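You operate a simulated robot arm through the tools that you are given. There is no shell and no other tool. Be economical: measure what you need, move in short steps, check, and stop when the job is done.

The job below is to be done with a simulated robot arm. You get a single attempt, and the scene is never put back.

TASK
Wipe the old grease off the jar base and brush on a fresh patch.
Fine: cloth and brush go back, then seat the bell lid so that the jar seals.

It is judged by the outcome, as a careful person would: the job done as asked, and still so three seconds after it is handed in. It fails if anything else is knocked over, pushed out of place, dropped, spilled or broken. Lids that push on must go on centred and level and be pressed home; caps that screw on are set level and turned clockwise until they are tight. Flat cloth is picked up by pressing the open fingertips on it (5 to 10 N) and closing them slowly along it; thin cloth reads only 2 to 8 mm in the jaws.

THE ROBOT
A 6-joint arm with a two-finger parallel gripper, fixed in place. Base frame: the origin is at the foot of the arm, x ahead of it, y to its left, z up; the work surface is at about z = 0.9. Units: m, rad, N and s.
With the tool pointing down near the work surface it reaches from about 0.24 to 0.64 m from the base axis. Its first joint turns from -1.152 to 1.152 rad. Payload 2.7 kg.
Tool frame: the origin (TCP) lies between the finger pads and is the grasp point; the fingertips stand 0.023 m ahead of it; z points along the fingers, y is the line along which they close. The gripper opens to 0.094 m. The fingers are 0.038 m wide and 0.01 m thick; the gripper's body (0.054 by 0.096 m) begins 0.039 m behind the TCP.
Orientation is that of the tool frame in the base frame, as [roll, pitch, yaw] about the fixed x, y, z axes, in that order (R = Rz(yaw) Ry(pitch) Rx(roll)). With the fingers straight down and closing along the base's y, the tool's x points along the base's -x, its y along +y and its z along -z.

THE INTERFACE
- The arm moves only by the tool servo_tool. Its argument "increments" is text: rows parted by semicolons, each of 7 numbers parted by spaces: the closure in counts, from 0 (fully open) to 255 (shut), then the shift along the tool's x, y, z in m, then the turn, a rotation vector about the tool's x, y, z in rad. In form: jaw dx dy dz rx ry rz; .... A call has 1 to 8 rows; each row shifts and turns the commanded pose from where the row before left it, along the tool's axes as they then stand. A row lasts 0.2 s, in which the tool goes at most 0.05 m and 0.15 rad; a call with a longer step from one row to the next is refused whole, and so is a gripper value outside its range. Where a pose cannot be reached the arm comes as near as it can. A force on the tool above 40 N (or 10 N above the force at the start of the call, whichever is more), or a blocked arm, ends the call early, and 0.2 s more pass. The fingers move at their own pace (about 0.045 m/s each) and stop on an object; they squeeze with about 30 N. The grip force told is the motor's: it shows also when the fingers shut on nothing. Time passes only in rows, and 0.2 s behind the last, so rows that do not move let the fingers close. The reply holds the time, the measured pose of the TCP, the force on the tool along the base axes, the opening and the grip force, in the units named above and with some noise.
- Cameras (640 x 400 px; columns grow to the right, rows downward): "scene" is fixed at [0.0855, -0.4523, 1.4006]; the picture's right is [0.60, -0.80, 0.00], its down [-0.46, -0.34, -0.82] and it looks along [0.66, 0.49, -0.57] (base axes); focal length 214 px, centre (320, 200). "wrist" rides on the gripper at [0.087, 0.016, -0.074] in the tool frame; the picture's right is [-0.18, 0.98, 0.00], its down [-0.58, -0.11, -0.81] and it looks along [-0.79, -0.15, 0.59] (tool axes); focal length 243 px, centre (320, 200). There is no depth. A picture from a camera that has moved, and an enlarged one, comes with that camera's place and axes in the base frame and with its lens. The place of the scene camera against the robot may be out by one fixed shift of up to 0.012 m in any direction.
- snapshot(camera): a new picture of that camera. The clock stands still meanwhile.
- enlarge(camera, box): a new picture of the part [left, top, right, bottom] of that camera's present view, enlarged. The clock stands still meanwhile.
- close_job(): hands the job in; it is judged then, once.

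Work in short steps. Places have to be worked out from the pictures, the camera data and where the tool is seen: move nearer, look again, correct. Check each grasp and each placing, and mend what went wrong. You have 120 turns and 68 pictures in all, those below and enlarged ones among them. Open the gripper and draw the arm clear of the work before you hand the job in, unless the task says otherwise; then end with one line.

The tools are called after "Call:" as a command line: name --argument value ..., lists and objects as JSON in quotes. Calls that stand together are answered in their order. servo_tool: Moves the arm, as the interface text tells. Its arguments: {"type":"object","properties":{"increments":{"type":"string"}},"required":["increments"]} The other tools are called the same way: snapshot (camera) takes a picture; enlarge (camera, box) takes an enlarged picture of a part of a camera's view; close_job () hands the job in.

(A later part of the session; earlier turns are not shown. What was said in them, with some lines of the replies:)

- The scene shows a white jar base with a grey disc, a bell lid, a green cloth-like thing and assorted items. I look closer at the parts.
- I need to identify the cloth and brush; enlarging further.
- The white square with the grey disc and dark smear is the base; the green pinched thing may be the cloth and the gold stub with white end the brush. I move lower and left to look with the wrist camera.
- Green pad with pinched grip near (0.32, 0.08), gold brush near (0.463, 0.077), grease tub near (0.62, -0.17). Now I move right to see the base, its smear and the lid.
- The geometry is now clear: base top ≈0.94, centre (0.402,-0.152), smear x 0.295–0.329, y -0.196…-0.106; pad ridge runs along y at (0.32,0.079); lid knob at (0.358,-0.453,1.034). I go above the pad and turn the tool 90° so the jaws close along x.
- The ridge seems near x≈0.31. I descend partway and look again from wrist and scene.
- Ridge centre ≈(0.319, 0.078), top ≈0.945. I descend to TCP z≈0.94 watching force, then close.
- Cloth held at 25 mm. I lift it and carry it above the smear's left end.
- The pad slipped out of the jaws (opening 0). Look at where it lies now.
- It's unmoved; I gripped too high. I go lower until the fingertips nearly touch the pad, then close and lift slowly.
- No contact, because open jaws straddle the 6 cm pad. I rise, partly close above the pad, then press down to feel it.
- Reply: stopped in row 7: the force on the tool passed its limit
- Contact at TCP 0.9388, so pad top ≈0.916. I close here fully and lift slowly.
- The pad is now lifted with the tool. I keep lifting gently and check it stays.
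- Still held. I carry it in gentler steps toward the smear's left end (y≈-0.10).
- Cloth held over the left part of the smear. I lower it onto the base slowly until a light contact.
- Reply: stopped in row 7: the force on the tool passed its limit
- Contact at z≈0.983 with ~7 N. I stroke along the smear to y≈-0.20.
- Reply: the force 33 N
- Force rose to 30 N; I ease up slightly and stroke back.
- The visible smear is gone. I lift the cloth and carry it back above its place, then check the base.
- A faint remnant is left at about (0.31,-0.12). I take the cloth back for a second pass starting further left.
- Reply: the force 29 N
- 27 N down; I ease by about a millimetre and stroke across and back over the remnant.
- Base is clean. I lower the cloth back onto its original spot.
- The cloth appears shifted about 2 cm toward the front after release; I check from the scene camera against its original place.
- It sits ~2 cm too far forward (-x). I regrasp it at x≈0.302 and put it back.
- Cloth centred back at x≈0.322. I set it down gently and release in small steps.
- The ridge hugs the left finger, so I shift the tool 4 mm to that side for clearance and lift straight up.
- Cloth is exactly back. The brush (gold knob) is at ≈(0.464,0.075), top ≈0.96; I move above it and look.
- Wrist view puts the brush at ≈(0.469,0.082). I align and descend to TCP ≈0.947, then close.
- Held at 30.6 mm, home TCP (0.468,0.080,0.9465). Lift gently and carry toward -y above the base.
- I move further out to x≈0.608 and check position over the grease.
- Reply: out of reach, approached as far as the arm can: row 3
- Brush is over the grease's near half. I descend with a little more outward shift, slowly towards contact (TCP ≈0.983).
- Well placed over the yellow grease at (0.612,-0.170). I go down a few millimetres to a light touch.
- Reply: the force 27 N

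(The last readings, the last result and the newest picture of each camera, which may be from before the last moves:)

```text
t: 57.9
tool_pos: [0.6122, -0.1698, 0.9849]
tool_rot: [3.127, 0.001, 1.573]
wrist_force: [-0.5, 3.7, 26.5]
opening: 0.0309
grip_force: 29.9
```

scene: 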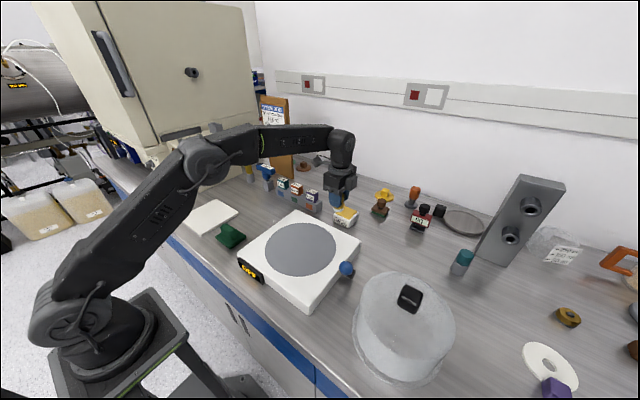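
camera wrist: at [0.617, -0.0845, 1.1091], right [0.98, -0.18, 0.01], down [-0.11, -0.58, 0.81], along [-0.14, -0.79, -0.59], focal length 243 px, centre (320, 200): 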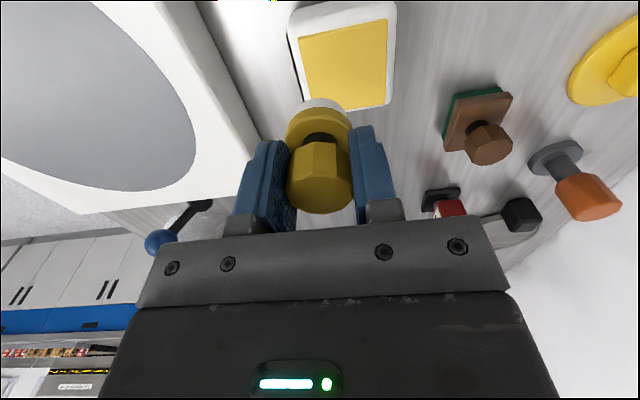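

Firm contact (26 N) with the grease. I lift straight up and check the bristles.

Call:
servo_tool --increments "255 0 0 -0.003 0 0 0;255 0 0 -0.01 0 0 0;255 0 0 -0.02 0 0 0;255 0 0 -0.02 0 0 0;255 0 0 0 0 0 0"

Call:
enlarge --camera "scene" --box '[300, 160, 400, 240]'

```text
t: 59.1
tool_pos: [0.6015, -0.1685, 1.0322]
tool_rot: [3.136, 0.0, 1.57]
wrist_force: [0.3, -0.1, -0.2]
opening: 0.0308
grip_force: 30.2
out of reach, approached as far as the arm can: row 3, 4
```

```text
5.00 times, centred on (350, 200) of scene
camera zoom: at [0.0855, -0.4523, 1.4006], right [0.6, -0.8, 0.0], down [-0.46, -0.34, -0.82], along [0.66, 0.49, -0.57], focal length 1072 px, centre (170, 200)
```

zoom: 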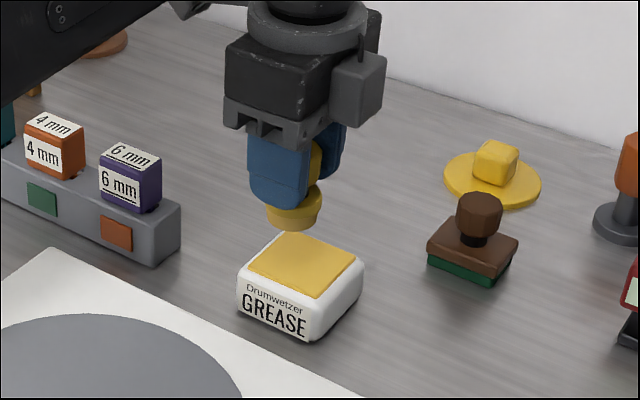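

Bristles are now loaded yellow. I carry the brush to above the left end of the old smear's place (0.312,-0.108).

Call:
servo_tool --increments "255 0 -0.02 0 0 0 0;255 0.01 -0.035 0 0 0 0;255 0.01 -0.04 0 0 0 0;255 0.01 -0.04 0 0 0 0;255 0.01 -0.04 0 0 0 0;255 0.01 -0.04 0 0 0 0;255 0.01 -0.035 0 0 0 0;255 0 -0.03 0 0 0 0"

```text
t: 60.9
tool_pos: [0.3242, -0.1056, 1.0289]
tool_rot: [3.136, 0.0, 1.569]
wrist_force: [0.1, 0.0, -0.8]
opening: 0.0306
grip_force: 30.0
out of reach, approached as far as the arm can: row 1
```

Now lower with small steps to a light contact at TCP ≈0.991.

Call:
servo_tool --increments "255 -0.004 -0.012 0.01 0 0 0;255 0 0 0.015 0 0 0;255 0 0 0.007 0 0 0;255 0 0 0.003 0 0 0;255 0 0 0.0015 0 0 0;255 0 0 0 0 0 0"

```text
t: 62.3
tool_pos: [0.3106, -0.111, 0.9937]
tool_rot: [3.136, -0.001, 1.572]
wrist_force: [-0.6, 0.1, 0.2]
opening: 0.0307
grip_force: 30.3
```

Call:
servo_tool --increments "255 0 0 0.0015 0 0 0;255 0 0 0.001 0 0 0;255 0 0 0 0 0 0"

```text
t: 63.1
tool_pos: [0.31, -0.1122, 0.9905]
tool_rot: [3.137, 0.0, 1.572]
wrist_force: [-0.8, 3.2, 12.4]
opening: 0.0305
grip_force: 29.9
```

12 N contact. I stroke along the place to y≈-0.19 and back.

Call:
servo_tool --increments "255 -0.01 0 0 0 0 0;255 -0.013 0 0 0 0 0;255 -0.015 0 0 0 0 0;255 -0.015 0 0 0 0 0;255 -0.015 0 0 0 0 0;255 -0.01 0 0 0 0 0;255 0 0 0 0 0 0"

Call:
enlarge --camera "scene" --box '[220, 200, 360, 300]'

```text
t: 64.7
tool_pos: [0.3104, -0.1909, 0.993]
tool_rot: [3.136, 0.0, 1.572]
wrist_force: [0.0, -0.4, -0.7]
opening: 0.0308
grip_force: 29.9
```

```text
4.00 times, centred on (290, 250) of scene
camera zoom: at [0.0855, -0.4523, 1.4006], right [0.6, -0.8, 0.0], down [-0.46, -0.34, -0.82], along [0.66, 0.49, -0.57], focal length 858 px, centre (440, 0)
```

zoom: 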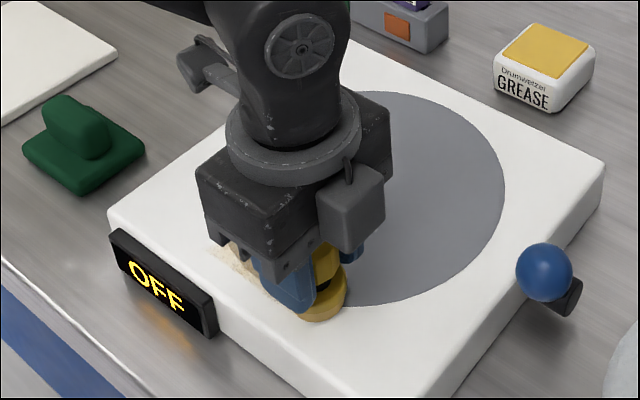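

Grease is going on but contact faded; I press down 2 mm and stroke back.

Call:
servo_tool --increments "255 0 0 0.0015 0 0 0;255 0 0 0.001 0 0 0;255 0.013 0 0 0 0 0;255 0.015 0 0 0 0 0;255 0.015 0 0 0 0 0;255 0.015 0 0 0 0 0;255 0.015 0 0 0 0 0;255 0.008 0 0 0 0 0"

Call:
servo_tool --increments "255 0 0 -0.01 0 0 0;255 0 0 -0.03 0 0 0;255 0.03 0.015 -0.01 0 0 0;255 0.035 0.03 0 0 0 0;255 0.035 0.03 0 0 0 0;255 0.035 0.03 0 0 0 0;255 0.03 0.03 0 0 0 0;255 0.015 0.015 0 0 0 0"

Call:
enlarge --camera "scene" --box '[220, 200, 360, 300]'

```text
t: 66.5
tool_pos: [0.3114, -0.1114, 0.9915]
tool_rot: [3.131, 0.002, 1.573]
wrist_force: [-0.8, -9.7, 30.5]
opening: 0.0307
grip_force: 29.7
```

```text
t: 68.3
tool_pos: [0.4586, 0.0707, 1.0414]
tool_rot: [3.137, -0.002, 1.57]
wrist_force: [0.6, -0.5, -0.6]
opening: 0.0307
grip_force: 29.9
```

```text
4.00 times, centred on (290, 250) of scene
camera zoom: at [0.0855, -0.4523, 1.4006], right [0.6, -0.8, 0.0], down [-0.46, -0.34, -0.82], along [0.66, 0.49, -0.57], focal length 858 px, centre (440, 0)
```

zoom: 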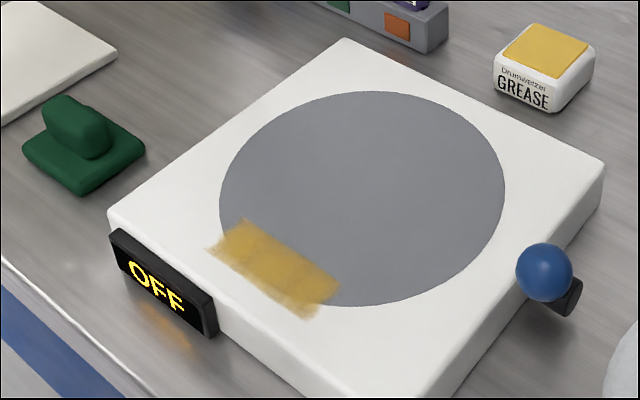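

A full fresh patch. Now the brush goes back to its place at (0.468,0.080).

Call:
servo_tool --increments "255 0.0095 0.0097 0.02 0 0 0;255 0 0 0.03 0 0 0;255 0 0 0.03 0 0 0;255 0 0 0.009 0 0 0;255 0 0 0.003 0 0 0;255 0 0 0.001 0 0 0;255 0 0 0 0 0 0"

```text
t: 69.9
tool_pos: [0.4702, 0.0808, 0.946]
tool_rot: [3.138, 0.0, 1.569]
wrist_force: [-0.3, -0.2, -1.5]
opening: 0.0307
grip_force: 29.7
```

Call:
servo_tool --increments "255 0 0 0.001 0 0 0;200 0 0 0 0 0 0;160 0 0 0 0 0 0;130 0 0 0 0 0 0;130 0 0 0 0 0 0;130 0 0 0 0 0 0"

Call:
snapshot --camera "wrist"

```text
t: 71.3
tool_pos: [0.4694, 0.0808, 0.9458]
tool_rot: [3.136, 0.002, 1.57]
wrist_force: [-0.3, -0.6, 0.3]
opening: 0.0461
grip_force: 0.1
```

```text
26 pictures are left
camera wrist: at [0.4861, 0.1662, 1.0207], right [0.98, -0.18, 0.01], down [-0.11, -0.58, 0.81], along [-0.14, -0.79, -0.59], focal length 243 px, centre (320, 200)
```

wrist: 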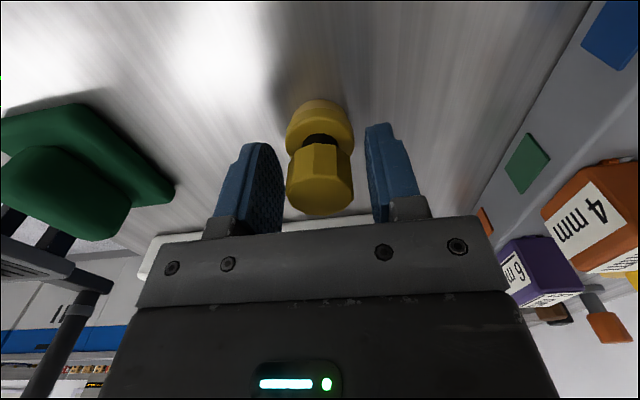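

Brush stands free in its place. I lift, open, and travel high toward the lid to view its knob.

Call:
servo_tool --increments "130 0 0 -0.02 0 0 0;130 0 0 -0.04 0 0 0;0 0 0 -0.048 0 0 0;0 0 0 -0.048 0 0 0;0 0 0 -0.048 0 0 0;0 -0.04 -0.015 0 0 0 0;0 -0.045 -0.02 0 0 0 0;0 -0.045 -0.02 0 0 0 0"

Call:
servo_tool --increments "0 -0.045 -0.02 0 0 0 0;0 -0.045 -0.02 0 0 0 0;0 -0.045 -0.015 0 0 0 0;0 -0.045 0 0 0 0 0;0 -0.045 0 0 0 0 0;0 -0.04 0 0 0 0 0;0 0 0 0 0 0 0"

Call:
snapshot --camera "wrist"

Call:
snapshot --camera "scene"

```text
t: 73.1
tool_pos: [0.4175, -0.0519, 1.1485]
tool_rot: [3.136, -0.002, 1.573]
wrist_force: [-0.4, 0.1, 0.1]
opening: 0.0942
grip_force: 0.0
```

```text
t: 74.7
tool_pos: [0.3599, -0.3127, 1.1499]
tool_rot: [3.136, -0.001, 1.572]
wrist_force: [0.8, 1.3, 0.1]
opening: 0.094
grip_force: 0.1
```

```text
25 pictures are left
camera wrist: at [0.3758, -0.228, 1.2251], right [0.98, -0.18, 0.01], down [-0.11, -0.58, 0.81], along [-0.14, -0.79, -0.59], focal length 243 px, centre (320, 200)
```

wrist: 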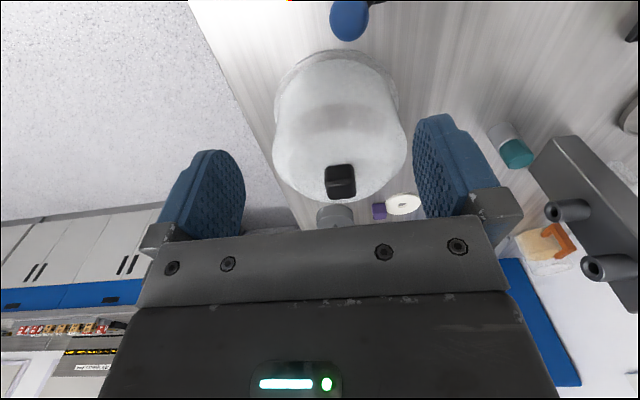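

```text
24 pictures are left
```

scene: 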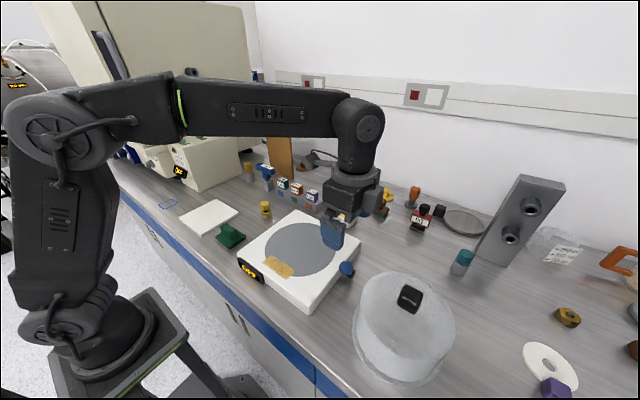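

Knob ≈(0.362,-0.453,1.033), faces aligned with the jaws. I zoom in on it before grasping.

Call:
enlarge --camera "wrist" --box '[260, 30, 420, 210]'

Call:
enlarge --camera "scene" --box '[340, 255, 470, 395]'

```text
2.22 times, centred on (340, 120) of wrist
camera zoom: at [0.3758, -0.228, 1.2251], right [0.98, -0.18, 0.01], down [-0.11, -0.58, 0.81], along [-0.14, -0.79, -0.59], focal length 539 px, centre (276, 378)
```

zoom: 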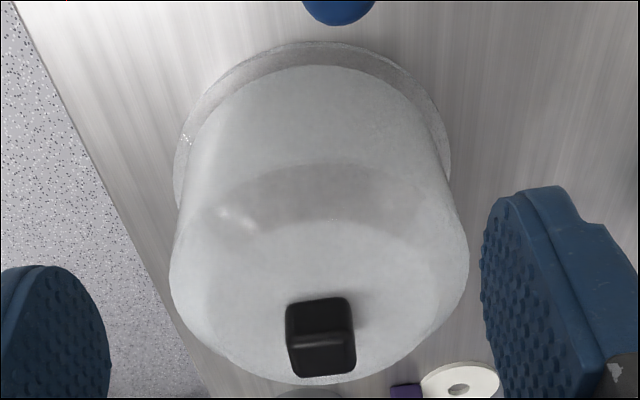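

```text
2.86 times, centred on (405, 325) of scene
camera zoom: at [0.0855, -0.4524, 1.4006], right [0.6, -0.8, 0.0], down [-0.46, -0.34, -0.82], along [0.66, 0.49, -0.57], focal length 613 px, centre (77, -157)
```

zoom: 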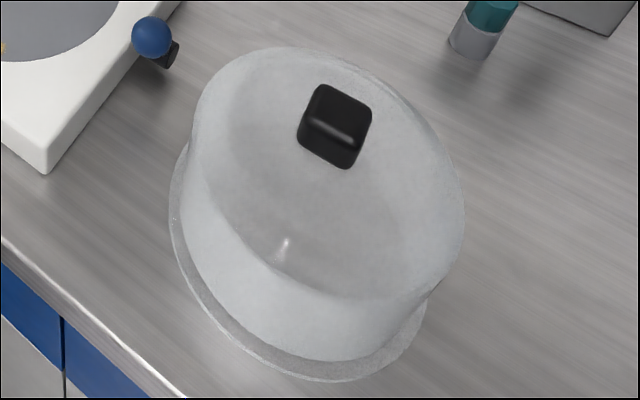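

Knob: centre (0.361,-0.452), z 1.02–1.047, 34 mm wide; lid flange radius ≈0.093. I move above it and descend to TCP ≈1.042 feeling for contact.

Call:
servo_tool --increments "0 -0.045 0.001 0 0 0 0;0 -0.048 0 0 0 0 0;0 -0.046 0 0 0 0 0;0 0 0 0.04 0 0 0;0 0 0 0.04 0 0 0;0 0 0 0.02 0 0 0;0 0 0 0.006 0 0 0;0 0 0 0 0 0 0"

Call:
snapshot --camera "wrist"

```text
t: 76.5
tool_pos: [0.3598, -0.4533, 1.045]
tool_rot: [3.136, 0.0, 1.571]
wrist_force: [0.0, 0.2, 0.9]
opening: 0.0937
grip_force: 0.1
```

```text
21 pictures are left
camera wrist: at [0.3769, -0.3684, 1.1188], right [0.98, -0.18, 0.01], down [-0.11, -0.58, 0.81], along [-0.14, -0.79, -0.59], focal length 243 px, centre (320, 200)
```

wrist: 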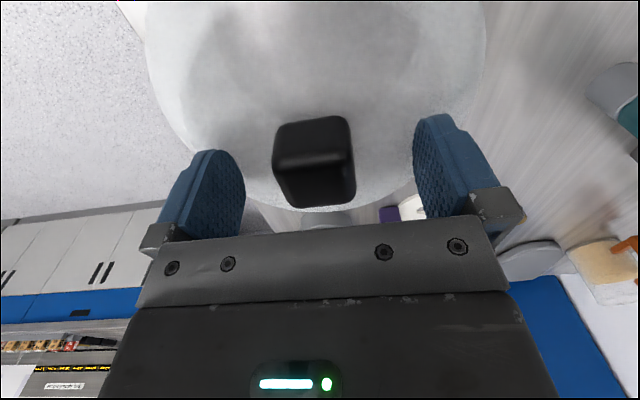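

Knob is centred in the jaws. I descend a few mm more, then close.

Call:
servo_tool --increments "0 0 0 0.003 0 0 0;0 0 0 0.003 0 0 0;0 0 0 0.002 0 0 0;0 0 0 0 0 0 0"

Call:
servo_tool --increments "120 0 0 0 0 0 0;255 0 0 0 0 0 0;255 0 0 0 0 0 0;255 0 0 0 0 0 0;255 0 0 0 0 0 0;255 0 0 0 0 0 0"

```text
t: 77.3
tool_pos: [0.362, -0.4549, 1.0442]
tool_rot: [3.135, 0.008, 1.57]
wrist_force: [0.5, 0.3, 3.9]
opening: 0.0942
grip_force: 0.1
stopped in row 3: the force on the tool passed its limit (the readings are from after the stop); the commanded pose is now the measured one
```

```text
t: 78.7
tool_pos: [0.3621, -0.4539, 1.0429]
tool_rot: [3.133, 0.009, 1.571]
wrist_force: [4.8, 0.5, 10.1]
opening: 0.0361
grip_force: 30.2
```

Fingertips touched the dome, and knob is gripped at 36 mm. I lift slowly and watch.

Call:
servo_tool --increments "255 0 0 -0.002 0 0 0;255 0 0 -0.003 0 0 0;255 0 0 -0.004 0 0 0;255 0 0 -0.005 0 0 0;255 0 0 -0.005 0 0 0;255 0 0 0 0 0 0"

Call:
enlarge --camera "scene" --box '[320, 230, 480, 395]'

```text
t: 80.1
tool_pos: [0.3614, -0.4544, 1.0612]
tool_rot: [3.135, 0.007, 1.571]
wrist_force: [-0.9, -0.2, -2.1]
opening: 0.0358
grip_force: 29.9
```

```text
2.42 times, centred on (400, 312) of scene
camera zoom: at [0.0855, -0.4524, 1.4006], right [0.6, -0.8, 0.0], down [-0.46, -0.34, -0.82], along [0.66, 0.49, -0.57], focal length 520 px, centre (126, -73)
```

zoom: 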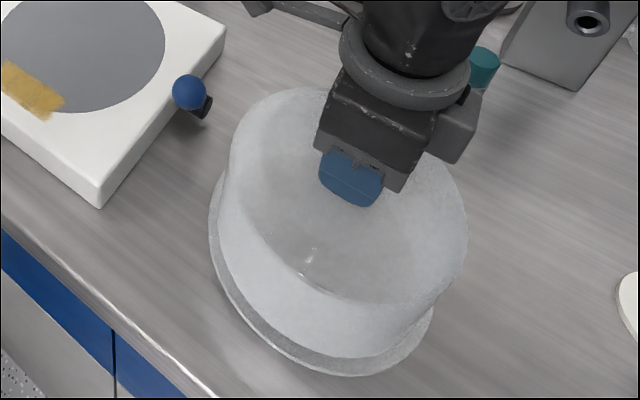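

Lifted (about 0.2 kg). I raise it further so the flange clears the valve ball and the base.

Call:
servo_tool --increments "255 0 0 -0.008 0 0 0;255 0 0 -0.012 0 0 0;255 0 0 -0.015 0 0 0;255 0 0 -0.015 0 0 0;255 0 0 -0.015 0 0 0;255 0 0 -0.012 0 0 0;255 0 0 -0.006 0 0 0;255 0 0 0 0 0 0"

Call:
servo_tool --increments "255 0.01 0 0 0 0 0;255 0.02 0.002 0 0 0 0;255 0.025 0.003 0 0 0 0;255 0.028 0.005 0 0 0 0;255 0.028 0.005 0 0 0 0;255 0.028 0.005 0 0 0 0;255 0.025 0.005 0 0 0 0;255 0.015 0.002 0 0 0 0"

Call:
snapshot --camera "scene"

```text
t: 81.9
tool_pos: [0.3596, -0.4553, 1.145]
tool_rot: [3.135, 0.008, 1.57]
wrist_force: [0.7, 0.0, -2.3]
opening: 0.0358
grip_force: 30.3
```

```text
t: 83.7
tool_pos: [0.3876, -0.2725, 1.141]
tool_rot: [3.133, 0.009, 1.57]
wrist_force: [-0.3, 0.3, -1.1]
opening: 0.0357
grip_force: 31.0
```

```text
19 pictures are left
```

scene: 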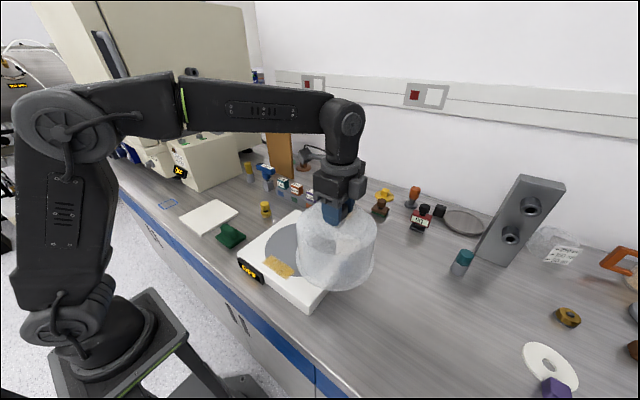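

Lid travels fine. I continue to above the base centre (0.402,-0.153).

Call:
servo_tool --increments "255 0.02 0.002 0 0 0 0;255 0.025 0.003 0 0 0 0;255 0.028 0.003 0 0 0 0;255 0.025 0.003 0 0 0 0;255 0.015 0.003 0 0 0 0;255 0.006 0.0005 0 0 0 0;255 0 0 0 0 0 0"

Call:
servo_tool --increments "255 0 0 0.01 0 0 0;255 0 0 0.015 0 0 0;255 0 0 0.01 0 0 0;255 0 0 0 0 0 0"

Call:
enlarge --camera "scene" --box '[220, 180, 380, 320]'

Call:
enlarge --camera "wrist" --box '[160, 0, 480, 200]'

```text
t: 85.3
tool_pos: [0.4033, -0.1554, 1.1411]
tool_rot: [3.134, 0.008, 1.572]
wrist_force: [0.4, -0.3, -2.4]
opening: 0.0356
grip_force: 29.9
```

```text
t: 86.3
tool_pos: [0.4021, -0.1548, 1.1061]
tool_rot: [3.136, 0.008, 1.571]
wrist_force: [0.3, -0.5, -2.0]
opening: 0.0357
grip_force: 29.5
```

```text
2.86 times, centred on (300, 250) of scene
camera zoom: at [0.0855, -0.4523, 1.4006], right [0.6, -0.8, 0.0], down [-0.46, -0.34, -0.82], along [0.66, 0.49, -0.57], focal length 613 px, centre (377, 57)
```

zoom: 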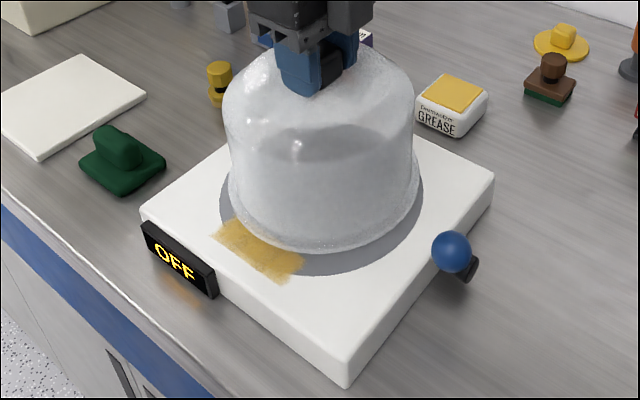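

```text
2.00 times, centred on (320, 100) of wrist
camera zoom: at [0.4183, -0.0692, 1.1804], right [0.98, -0.18, 0.01], down [-0.11, -0.58, 0.81], along [-0.14, -0.8, -0.59], focal length 485 px, centre (320, 400)
```

zoom: 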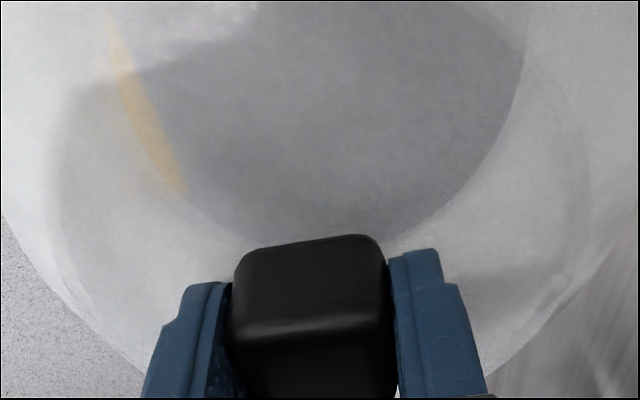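

I lower to a few mm above contact (TCP ≈1.091) and check centring there.

Call:
servo_tool --increments "255 0 0 0.007 0 0 0;255 0 0.0 0.005 0 0 0;255 0 0 0.003 0 0 0;255 0 0 0 0 0 0"

Call:
enlarge --camera "scene" --box '[240, 200, 370, 300]'

```text
t: 87.3
tool_pos: [0.4012, -0.1555, 1.0923]
tool_rot: [3.135, 0.007, 1.57]
wrist_force: [0.8, -0.4, -2.2]
opening: 0.0359
grip_force: 30.2
```

```text
4.00 times, centred on (305, 250) of scene
camera zoom: at [0.0855, -0.4523, 1.4006], right [0.6, -0.8, 0.0], down [-0.46, -0.34, -0.82], along [0.66, 0.49, -0.57], focal length 858 px, centre (380, 0)
```

zoom: 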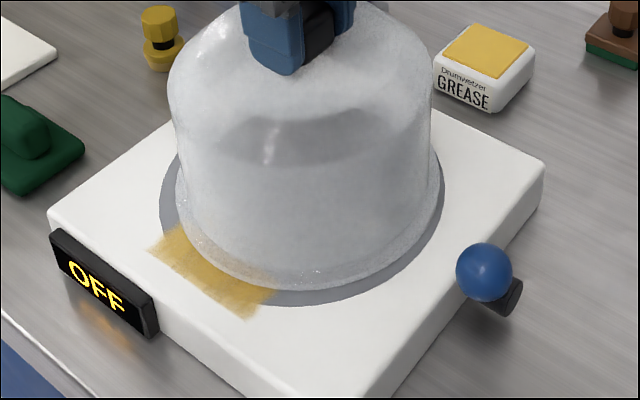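

Gaps to the grey disc: left 15 px, right 4 px, so I nudge by about (-2 mm x, +3 mm y) and lower to contact.

Call:
servo_tool --increments "255 0.003 -0.002 0 0 0 0;255 0 0 0.0015 0 0 0;255 0 0 0.001 0 0 0;255 0 0 0 0 0 0"

Call:
enlarge --camera "scene" --box '[240, 200, 370, 300]'

```text
t: 88.3
tool_pos: [0.4005, -0.1521, 1.0893]
tool_rot: [3.137, 0.006, 1.57]
wrist_force: [0.2, -0.3, -3.5]
opening: 0.0354
grip_force: 30.1
```

```text
4.00 times, centred on (305, 250) of scene
camera zoom: at [0.0855, -0.4523, 1.4006], right [0.6, -0.8, 0.0], down [-0.46, -0.34, -0.82], along [0.66, 0.49, -0.57], focal length 858 px, centre (380, 0)
```

zoom: 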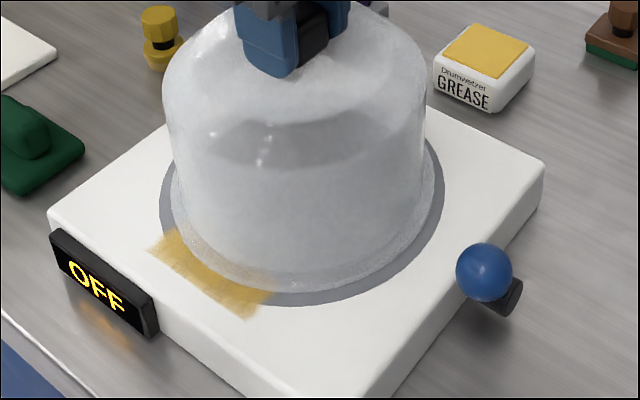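

Gaps are now even left and right. I lower to contact and press home gently.

Call:
servo_tool --increments "255 0 -0.001 0.001 0 0 0;255 0 0 0.001 0 0 0;255 0 0 0.001 0 0 0;255 0 0 0.001 0 0 0;255 0 0 0 0 0 0"

```text
t: 89.5
tool_pos: [0.3993, -0.1533, 1.0885]
tool_rot: [3.131, 0.01, 1.572]
wrist_force: [-5.7, -3.0, 34.1]
opening: 0.0357
grip_force: 30.5
```

Pressing at ~34 N; I hold it briefly and inspect.

Call:
servo_tool --increments "255 0 0 0 0 0 0;255 0 0 0 0 0 0;255 0 0 0 0 0 0;255 0 0 0 0 0 0"

Call:
enlarge --camera "scene" --box '[240, 200, 370, 300]'

```text
t: 90.5
tool_pos: [0.4002, -0.1532, 1.0881]
tool_rot: [3.13, 0.012, 1.571]
wrist_force: [-8.1, -5.2, 35.7]
opening: 0.0359
grip_force: 30.1
```

```text
4.00 times, centred on (305, 250) of scene
camera zoom: at [0.0848, -0.4523, 1.4007], right [0.6, -0.8, 0.0], down [-0.46, -0.34, -0.82], along [0.66, 0.49, -0.57], focal length 858 px, centre (380, 0)
```

zoom: 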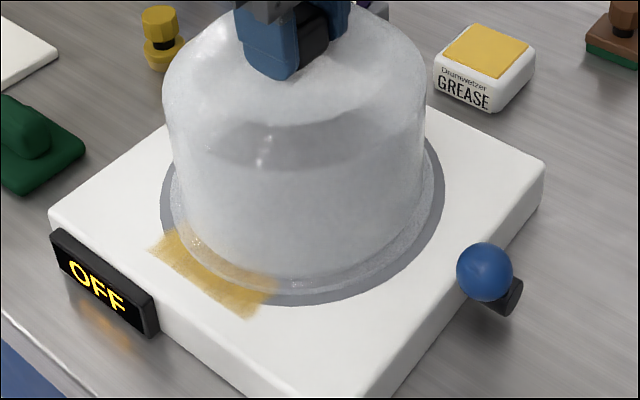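

Seated, level and centred. I ease the force off, then open gradually.

Call:
servo_tool --increments "255 0 0 -0.001 0 0 0;255 0 0 -0.001 0 0 0;255 0 0 0 0 0 0"

Call:
servo_tool --increments "180 0 0 0 0 0 0;150 0 0 0 0 0 0;130 0 0 0 0 0 0;110 0 0 0 0 0 0;110 0 0 0 0 0 0"

Call:
snapshot --camera "wrist"

Call:
enlarge --camera "scene" --box '[240, 200, 370, 300]'

```text
t: 91.3
tool_pos: [0.3998, -0.1533, 1.0876]
tool_rot: [3.134, 0.008, 1.573]
wrist_force: [1.3, -6.8, 19.4]
opening: 0.0358
grip_force: 29.8
```

```text
t: 92.5
tool_pos: [0.3989, -0.1516, 1.0884]
tool_rot: [3.134, 0.006, 1.572]
wrist_force: [4.1, 3.9, 16.4]
opening: 0.0513
grip_force: 0.1
```

```text
13 pictures are left
camera wrist: at [0.4156, -0.066, 1.1623], right [0.98, -0.18, 0.01], down [-0.12, -0.58, 0.81], along [-0.14, -0.8, -0.59], focal length 243 px, centre (320, 200)
```

wrist: 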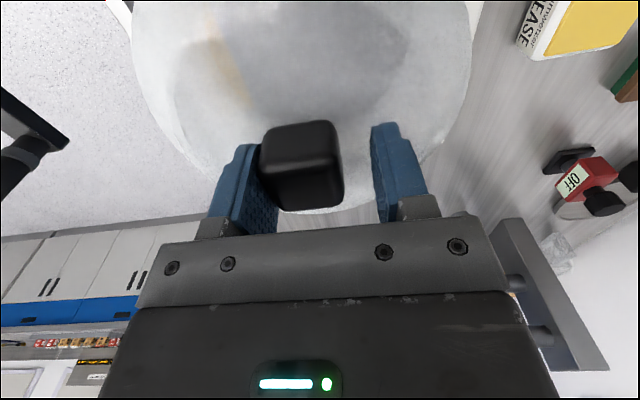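

```text
4.00 times, centred on (305, 250) of scene
camera zoom: at [0.0855, -0.4521, 1.4007], right [0.6, -0.8, 0.0], down [-0.46, -0.34, -0.82], along [0.66, 0.49, -0.57], focal length 858 px, centre (380, 0)
```

zoom: 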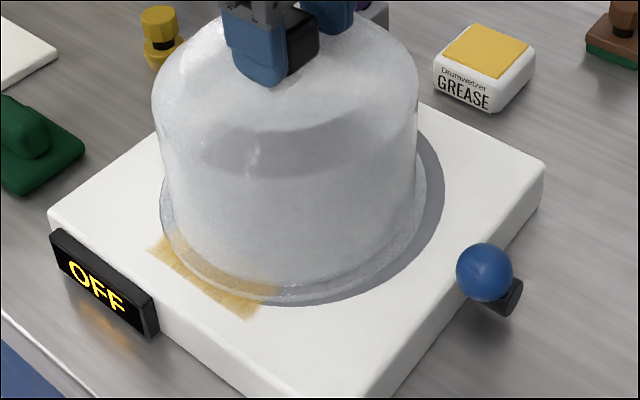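

Fingertips resting on the dome dragged the lid ~8 mm on opening. I raise the tips 3 mm clear, centre the jaws on the knob, and regrip higher.

Call:
servo_tool --increments "110 0 0 -0.002 0 0 0;110 0 0 -0.002 0 0 0;110 0 0 -0.001 0 0 0;110 0 -0.004 0 0 0 0;110 0 -0.0035 0 0 0 0;110 0 0 0 0 0 0"

Call:
servo_tool --increments "255 0 0 0 0 0 0;255 0 0 0 0 0 0;255 0 0 0 0 0 0;255 0 0 0 0 0 0"

```text
t: 93.9
tool_pos: [0.3916, -0.1515, 1.0922]
tool_rot: [3.135, 0.006, 1.572]
wrist_force: [0.2, 0.8, 0.4]
opening: 0.0535
grip_force: 0.1
```

```text
t: 94.9
tool_pos: [0.3907, -0.1519, 1.0919]
tool_rot: [3.134, 0.007, 1.571]
wrist_force: [-0.8, -0.3, 1.0]
opening: 0.0355
grip_force: 30.1
```

Regripped with clearance and no side load. I lift 6 mm and move 8.5 mm in +x, then view.

Call:
servo_tool --increments "255 0 0 -0.003 0 0 0;255 0 0 -0.003 0 0 0;255 0 0.004 0 0 0 0;255 0 0.0045 0 0 0 0;255 0 0 0.003 0 0 0;255 0 0 0 0 0 0"

Call:
enlarge --camera "scene" --box '[240, 200, 370, 300]'

```text
t: 96.3
tool_pos: [0.4007, -0.1525, 1.0956]
tool_rot: [3.134, 0.007, 1.57]
wrist_force: [0.2, -0.3, -2.2]
opening: 0.0357
grip_force: 29.7
```

```text
4.00 times, centred on (305, 250) of scene
camera zoom: at [0.0855, -0.4523, 1.4006], right [0.6, -0.8, 0.0], down [-0.46, -0.34, -0.82], along [0.66, 0.49, -0.57], focal length 858 px, centre (380, 0)
```

zoom: 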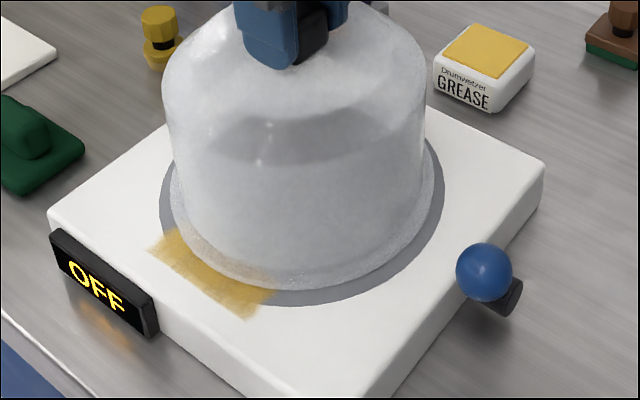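

Centred again. I lower and press home.

Call:
servo_tool --increments "255 0 0 0.0015 0 0 0;255 0 0 0.0015 0 0 0;255 0 0 0.001 0 0 0;255 0 0 0.001 0 0 0;255 0 0 0 0 0 0"

```text
t: 97.5
tool_pos: [0.4012, -0.1524, 1.0922]
tool_rot: [3.131, 0.009, 1.57]
wrist_force: [2.7, 4.0, 10.9]
opening: 0.036
grip_force: 29.9
```

Call:
servo_tool --increments "255 0 0 0.001 0 0 0;255 0 0 0.0008 0 0 0;255 0 0 0 0 0 0;255 0 0 0 0 0 0"

```text
t: 98.5
tool_pos: [0.4014, -0.1538, 1.0909]
tool_rot: [3.133, 0.007, 1.571]
wrist_force: [5.2, 3.4, 18.4]
opening: 0.0361
grip_force: 29.9
```

Now I ease the load off to near zero before opening.

Call:
servo_tool --increments "255 0 0 -0.0008 0 0 0;255 0 0 -0.0007 0 0 0;255 0 0 0 0 0 0"

```text
t: 99.3
tool_pos: [0.3998, -0.1526, 1.09]
tool_rot: [3.136, 0.009, 1.571]
wrist_force: [2.5, -0.9, 4.6]
opening: 0.0359
grip_force: 29.9
```

Call:
servo_tool --increments "255 0 0 -0.0004 0 0 0;190 0 0 0 0 0 0;170 0 0 0 0 0 0;150 0 0 0 0 0 0;150 0 0 0 0 0 0"

Call:
snapshot --camera "wrist"

Call:
enlarge --camera "scene" --box '[240, 200, 370, 300]'

```text
t: 100.5
tool_pos: [0.4009, -0.1528, 1.0913]
tool_rot: [3.135, 0.007, 1.571]
wrist_force: [0.2, -0.7, -0.3]
opening: 0.0387
grip_force: 0.0
```

```text
10 pictures are left
camera wrist: at [0.417, -0.0671, 1.1655], right [0.98, -0.18, 0.01], down [-0.11, -0.58, 0.81], along [-0.14, -0.8, -0.59], focal length 243 px, centre (320, 200)
```

wrist: 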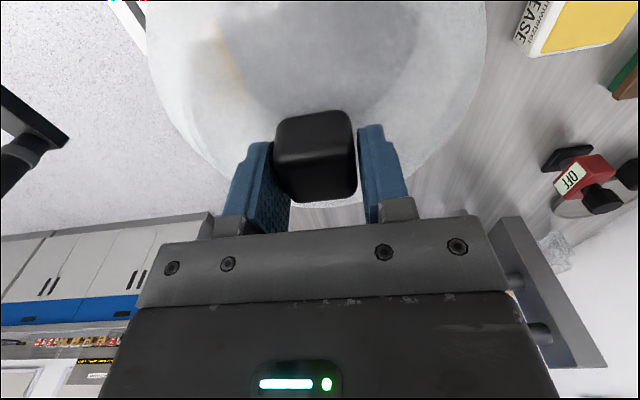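

```text
4.00 times, centred on (305, 250) of scene
camera zoom: at [0.0855, -0.4523, 1.4006], right [0.6, -0.8, 0.0], down [-0.46, -0.34, -0.82], along [0.66, 0.49, -0.57], focal length 858 px, centre (380, 0)
```

zoom: 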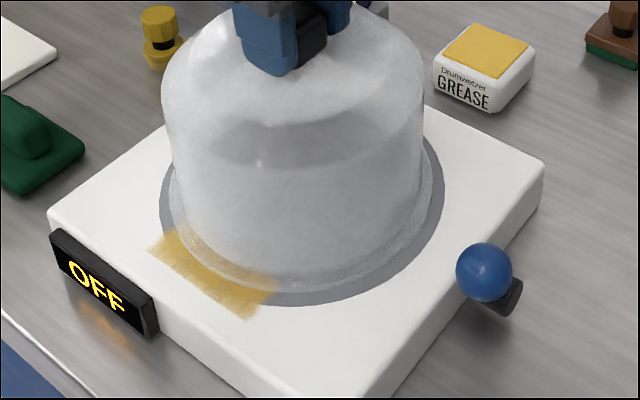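

Lid stayed centred and the jaws are free. I open a bit more and lift clear straight up, then shut the fingers to press on the knob's top.

Call:
servo_tool --increments "135 0 0 0 0 0 0;120 0 0 0 0 0 0;120 0 0 -0.01 0 0 0;120 0 0 -0.02 0 0 0;120 0 0 -0.02 0 0 0;255 0 0 0 0 0 0;255 0 0 0 0 0 0;255 0 0 0 0 0 0"

Call:
enlarge --camera "scene" --box '[240, 180, 370, 300]'

```text
t: 102.3
tool_pos: [0.4014, -0.1522, 1.1407]
tool_rot: [3.133, 0.006, 1.57]
wrist_force: [0.2, -0.9, -0.2]
opening: 0.0
grip_force: 22.4
```

```text
3.33 times, centred on (305, 240) of scene
camera zoom: at [0.0855, -0.4523, 1.4006], right [0.6, -0.8, 0.0], down [-0.46, -0.34, -0.82], along [0.66, 0.49, -0.57], focal length 715 px, centre (370, 67)
```

zoom: 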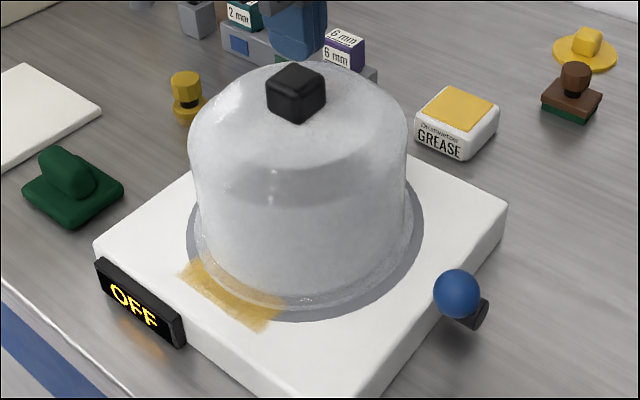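

Lid is centred and level. I press straight down on the knob top with the shut fingers (contact expected at TCP ≈1.114).

Call:
servo_tool --increments "255 0 0 0.012 0 0 0;255 0 0 0.008 0 0 0;255 0 0 0.004 0 0 0;255 0 0 0.002 0 0 0;255 0 0 0.001 0 0 0;255 0 0 0 0 0 0"

```text
t: 103.6
tool_pos: [0.4018, -0.1525, 1.1186]
tool_rot: [3.124, 0.011, 1.57]
wrist_force: [-1.2, 1.2, 2.2]
opening: 0.0
grip_force: 29.4
stopped in row 6: the force on the tool passed its limit (the readings are from after the stop); the commanded pose is now the measured one
```

The press peaked at the 40 N limit, so the lid is home. I lift away and draw the arm clear, then check.

Call:
servo_tool --increments "255 0 0 -0.01 0 0 0;255 0 0 -0.03 0 0 0;0 0 0 -0.045 0 0 0;0 0 0 -0.045 0 0 0;0 0.04 0 -0.02 0 0 0;0 0.045 0 0 0 0 0;0 0.045 0 0 0 0 0;0 0.045 0 0 0 0 0"

Call:
enlarge --camera "scene" --box '[240, 180, 370, 300]'

Call:
snapshot --camera "scene"

Call:
snapshot --camera "wrist"

```text
t: 105.4
tool_pos: [0.3983, 0.0268, 1.2676]
tool_rot: [3.126, 0.01, 1.571]
wrist_force: [-0.1, -0.6, 0.1]
opening: 0.0941
grip_force: 0.1
```

```text
3.33 times, centred on (305, 240) of scene
camera zoom: at [0.0855, -0.4523, 1.4007], right [0.6, -0.8, 0.0], down [-0.46, -0.34, -0.82], along [0.66, 0.49, -0.57], focal length 715 px, centre (370, 67)
```

zoom: 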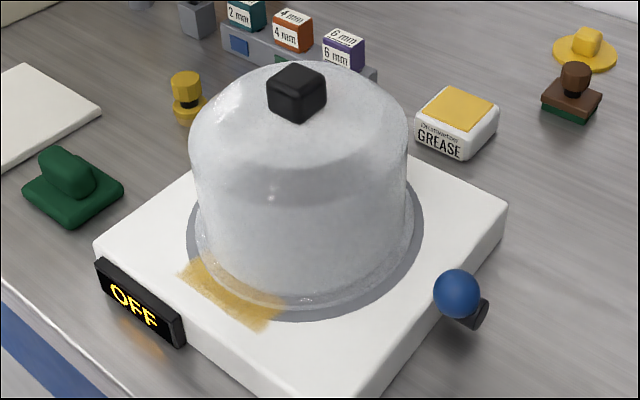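

```text
6 pictures are left
```

scene: 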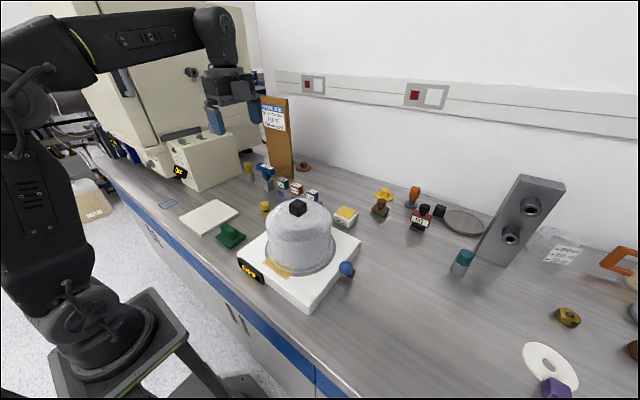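

```text
5 pictures are left
camera wrist: at [0.4137, 0.1113, 1.3418], right [0.98, -0.18, 0.02], down [-0.12, -0.57, 0.81], along [-0.14, -0.8, -0.59], focal length 243 px, centre (320, 200)
```

wrist: 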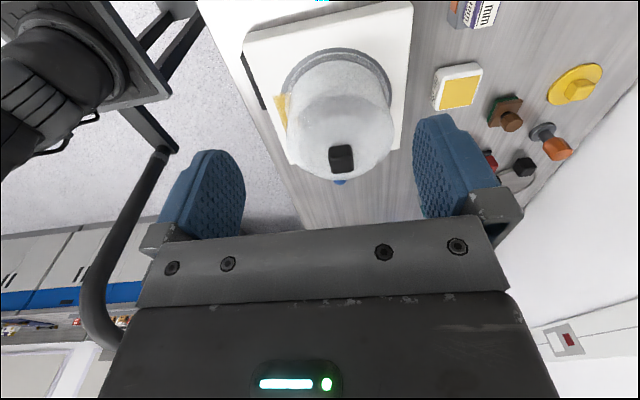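

Everything looks in place; one enlarged check of the lid's centring from the other side.

Call:
enlarge --camera "wrist" --box '[230, 0, 430, 190]'

```text
2.11 times, centred on (330, 95) of wrist
camera zoom: at [0.4137, 0.1113, 1.3418], right [0.98, -0.18, 0.02], down [-0.12, -0.57, 0.81], along [-0.14, -0.8, -0.59], focal length 511 px, centre (299, 421)
```

zoom: 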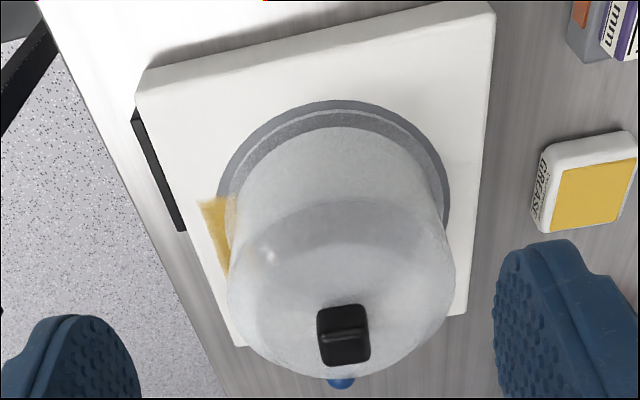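

The grey ring shows an even margin all around, so the lid is centred, level and pressed. Handing in.

Call:
close_job

```text
The job is handed in.
```

The old grease is wiped off the base and a fresh patch is brushed on in its place. The cloth and brush are back where they were, and the bell lid is centred, level and pressed down at about 40 N. I had no direct reading that the jar seals.
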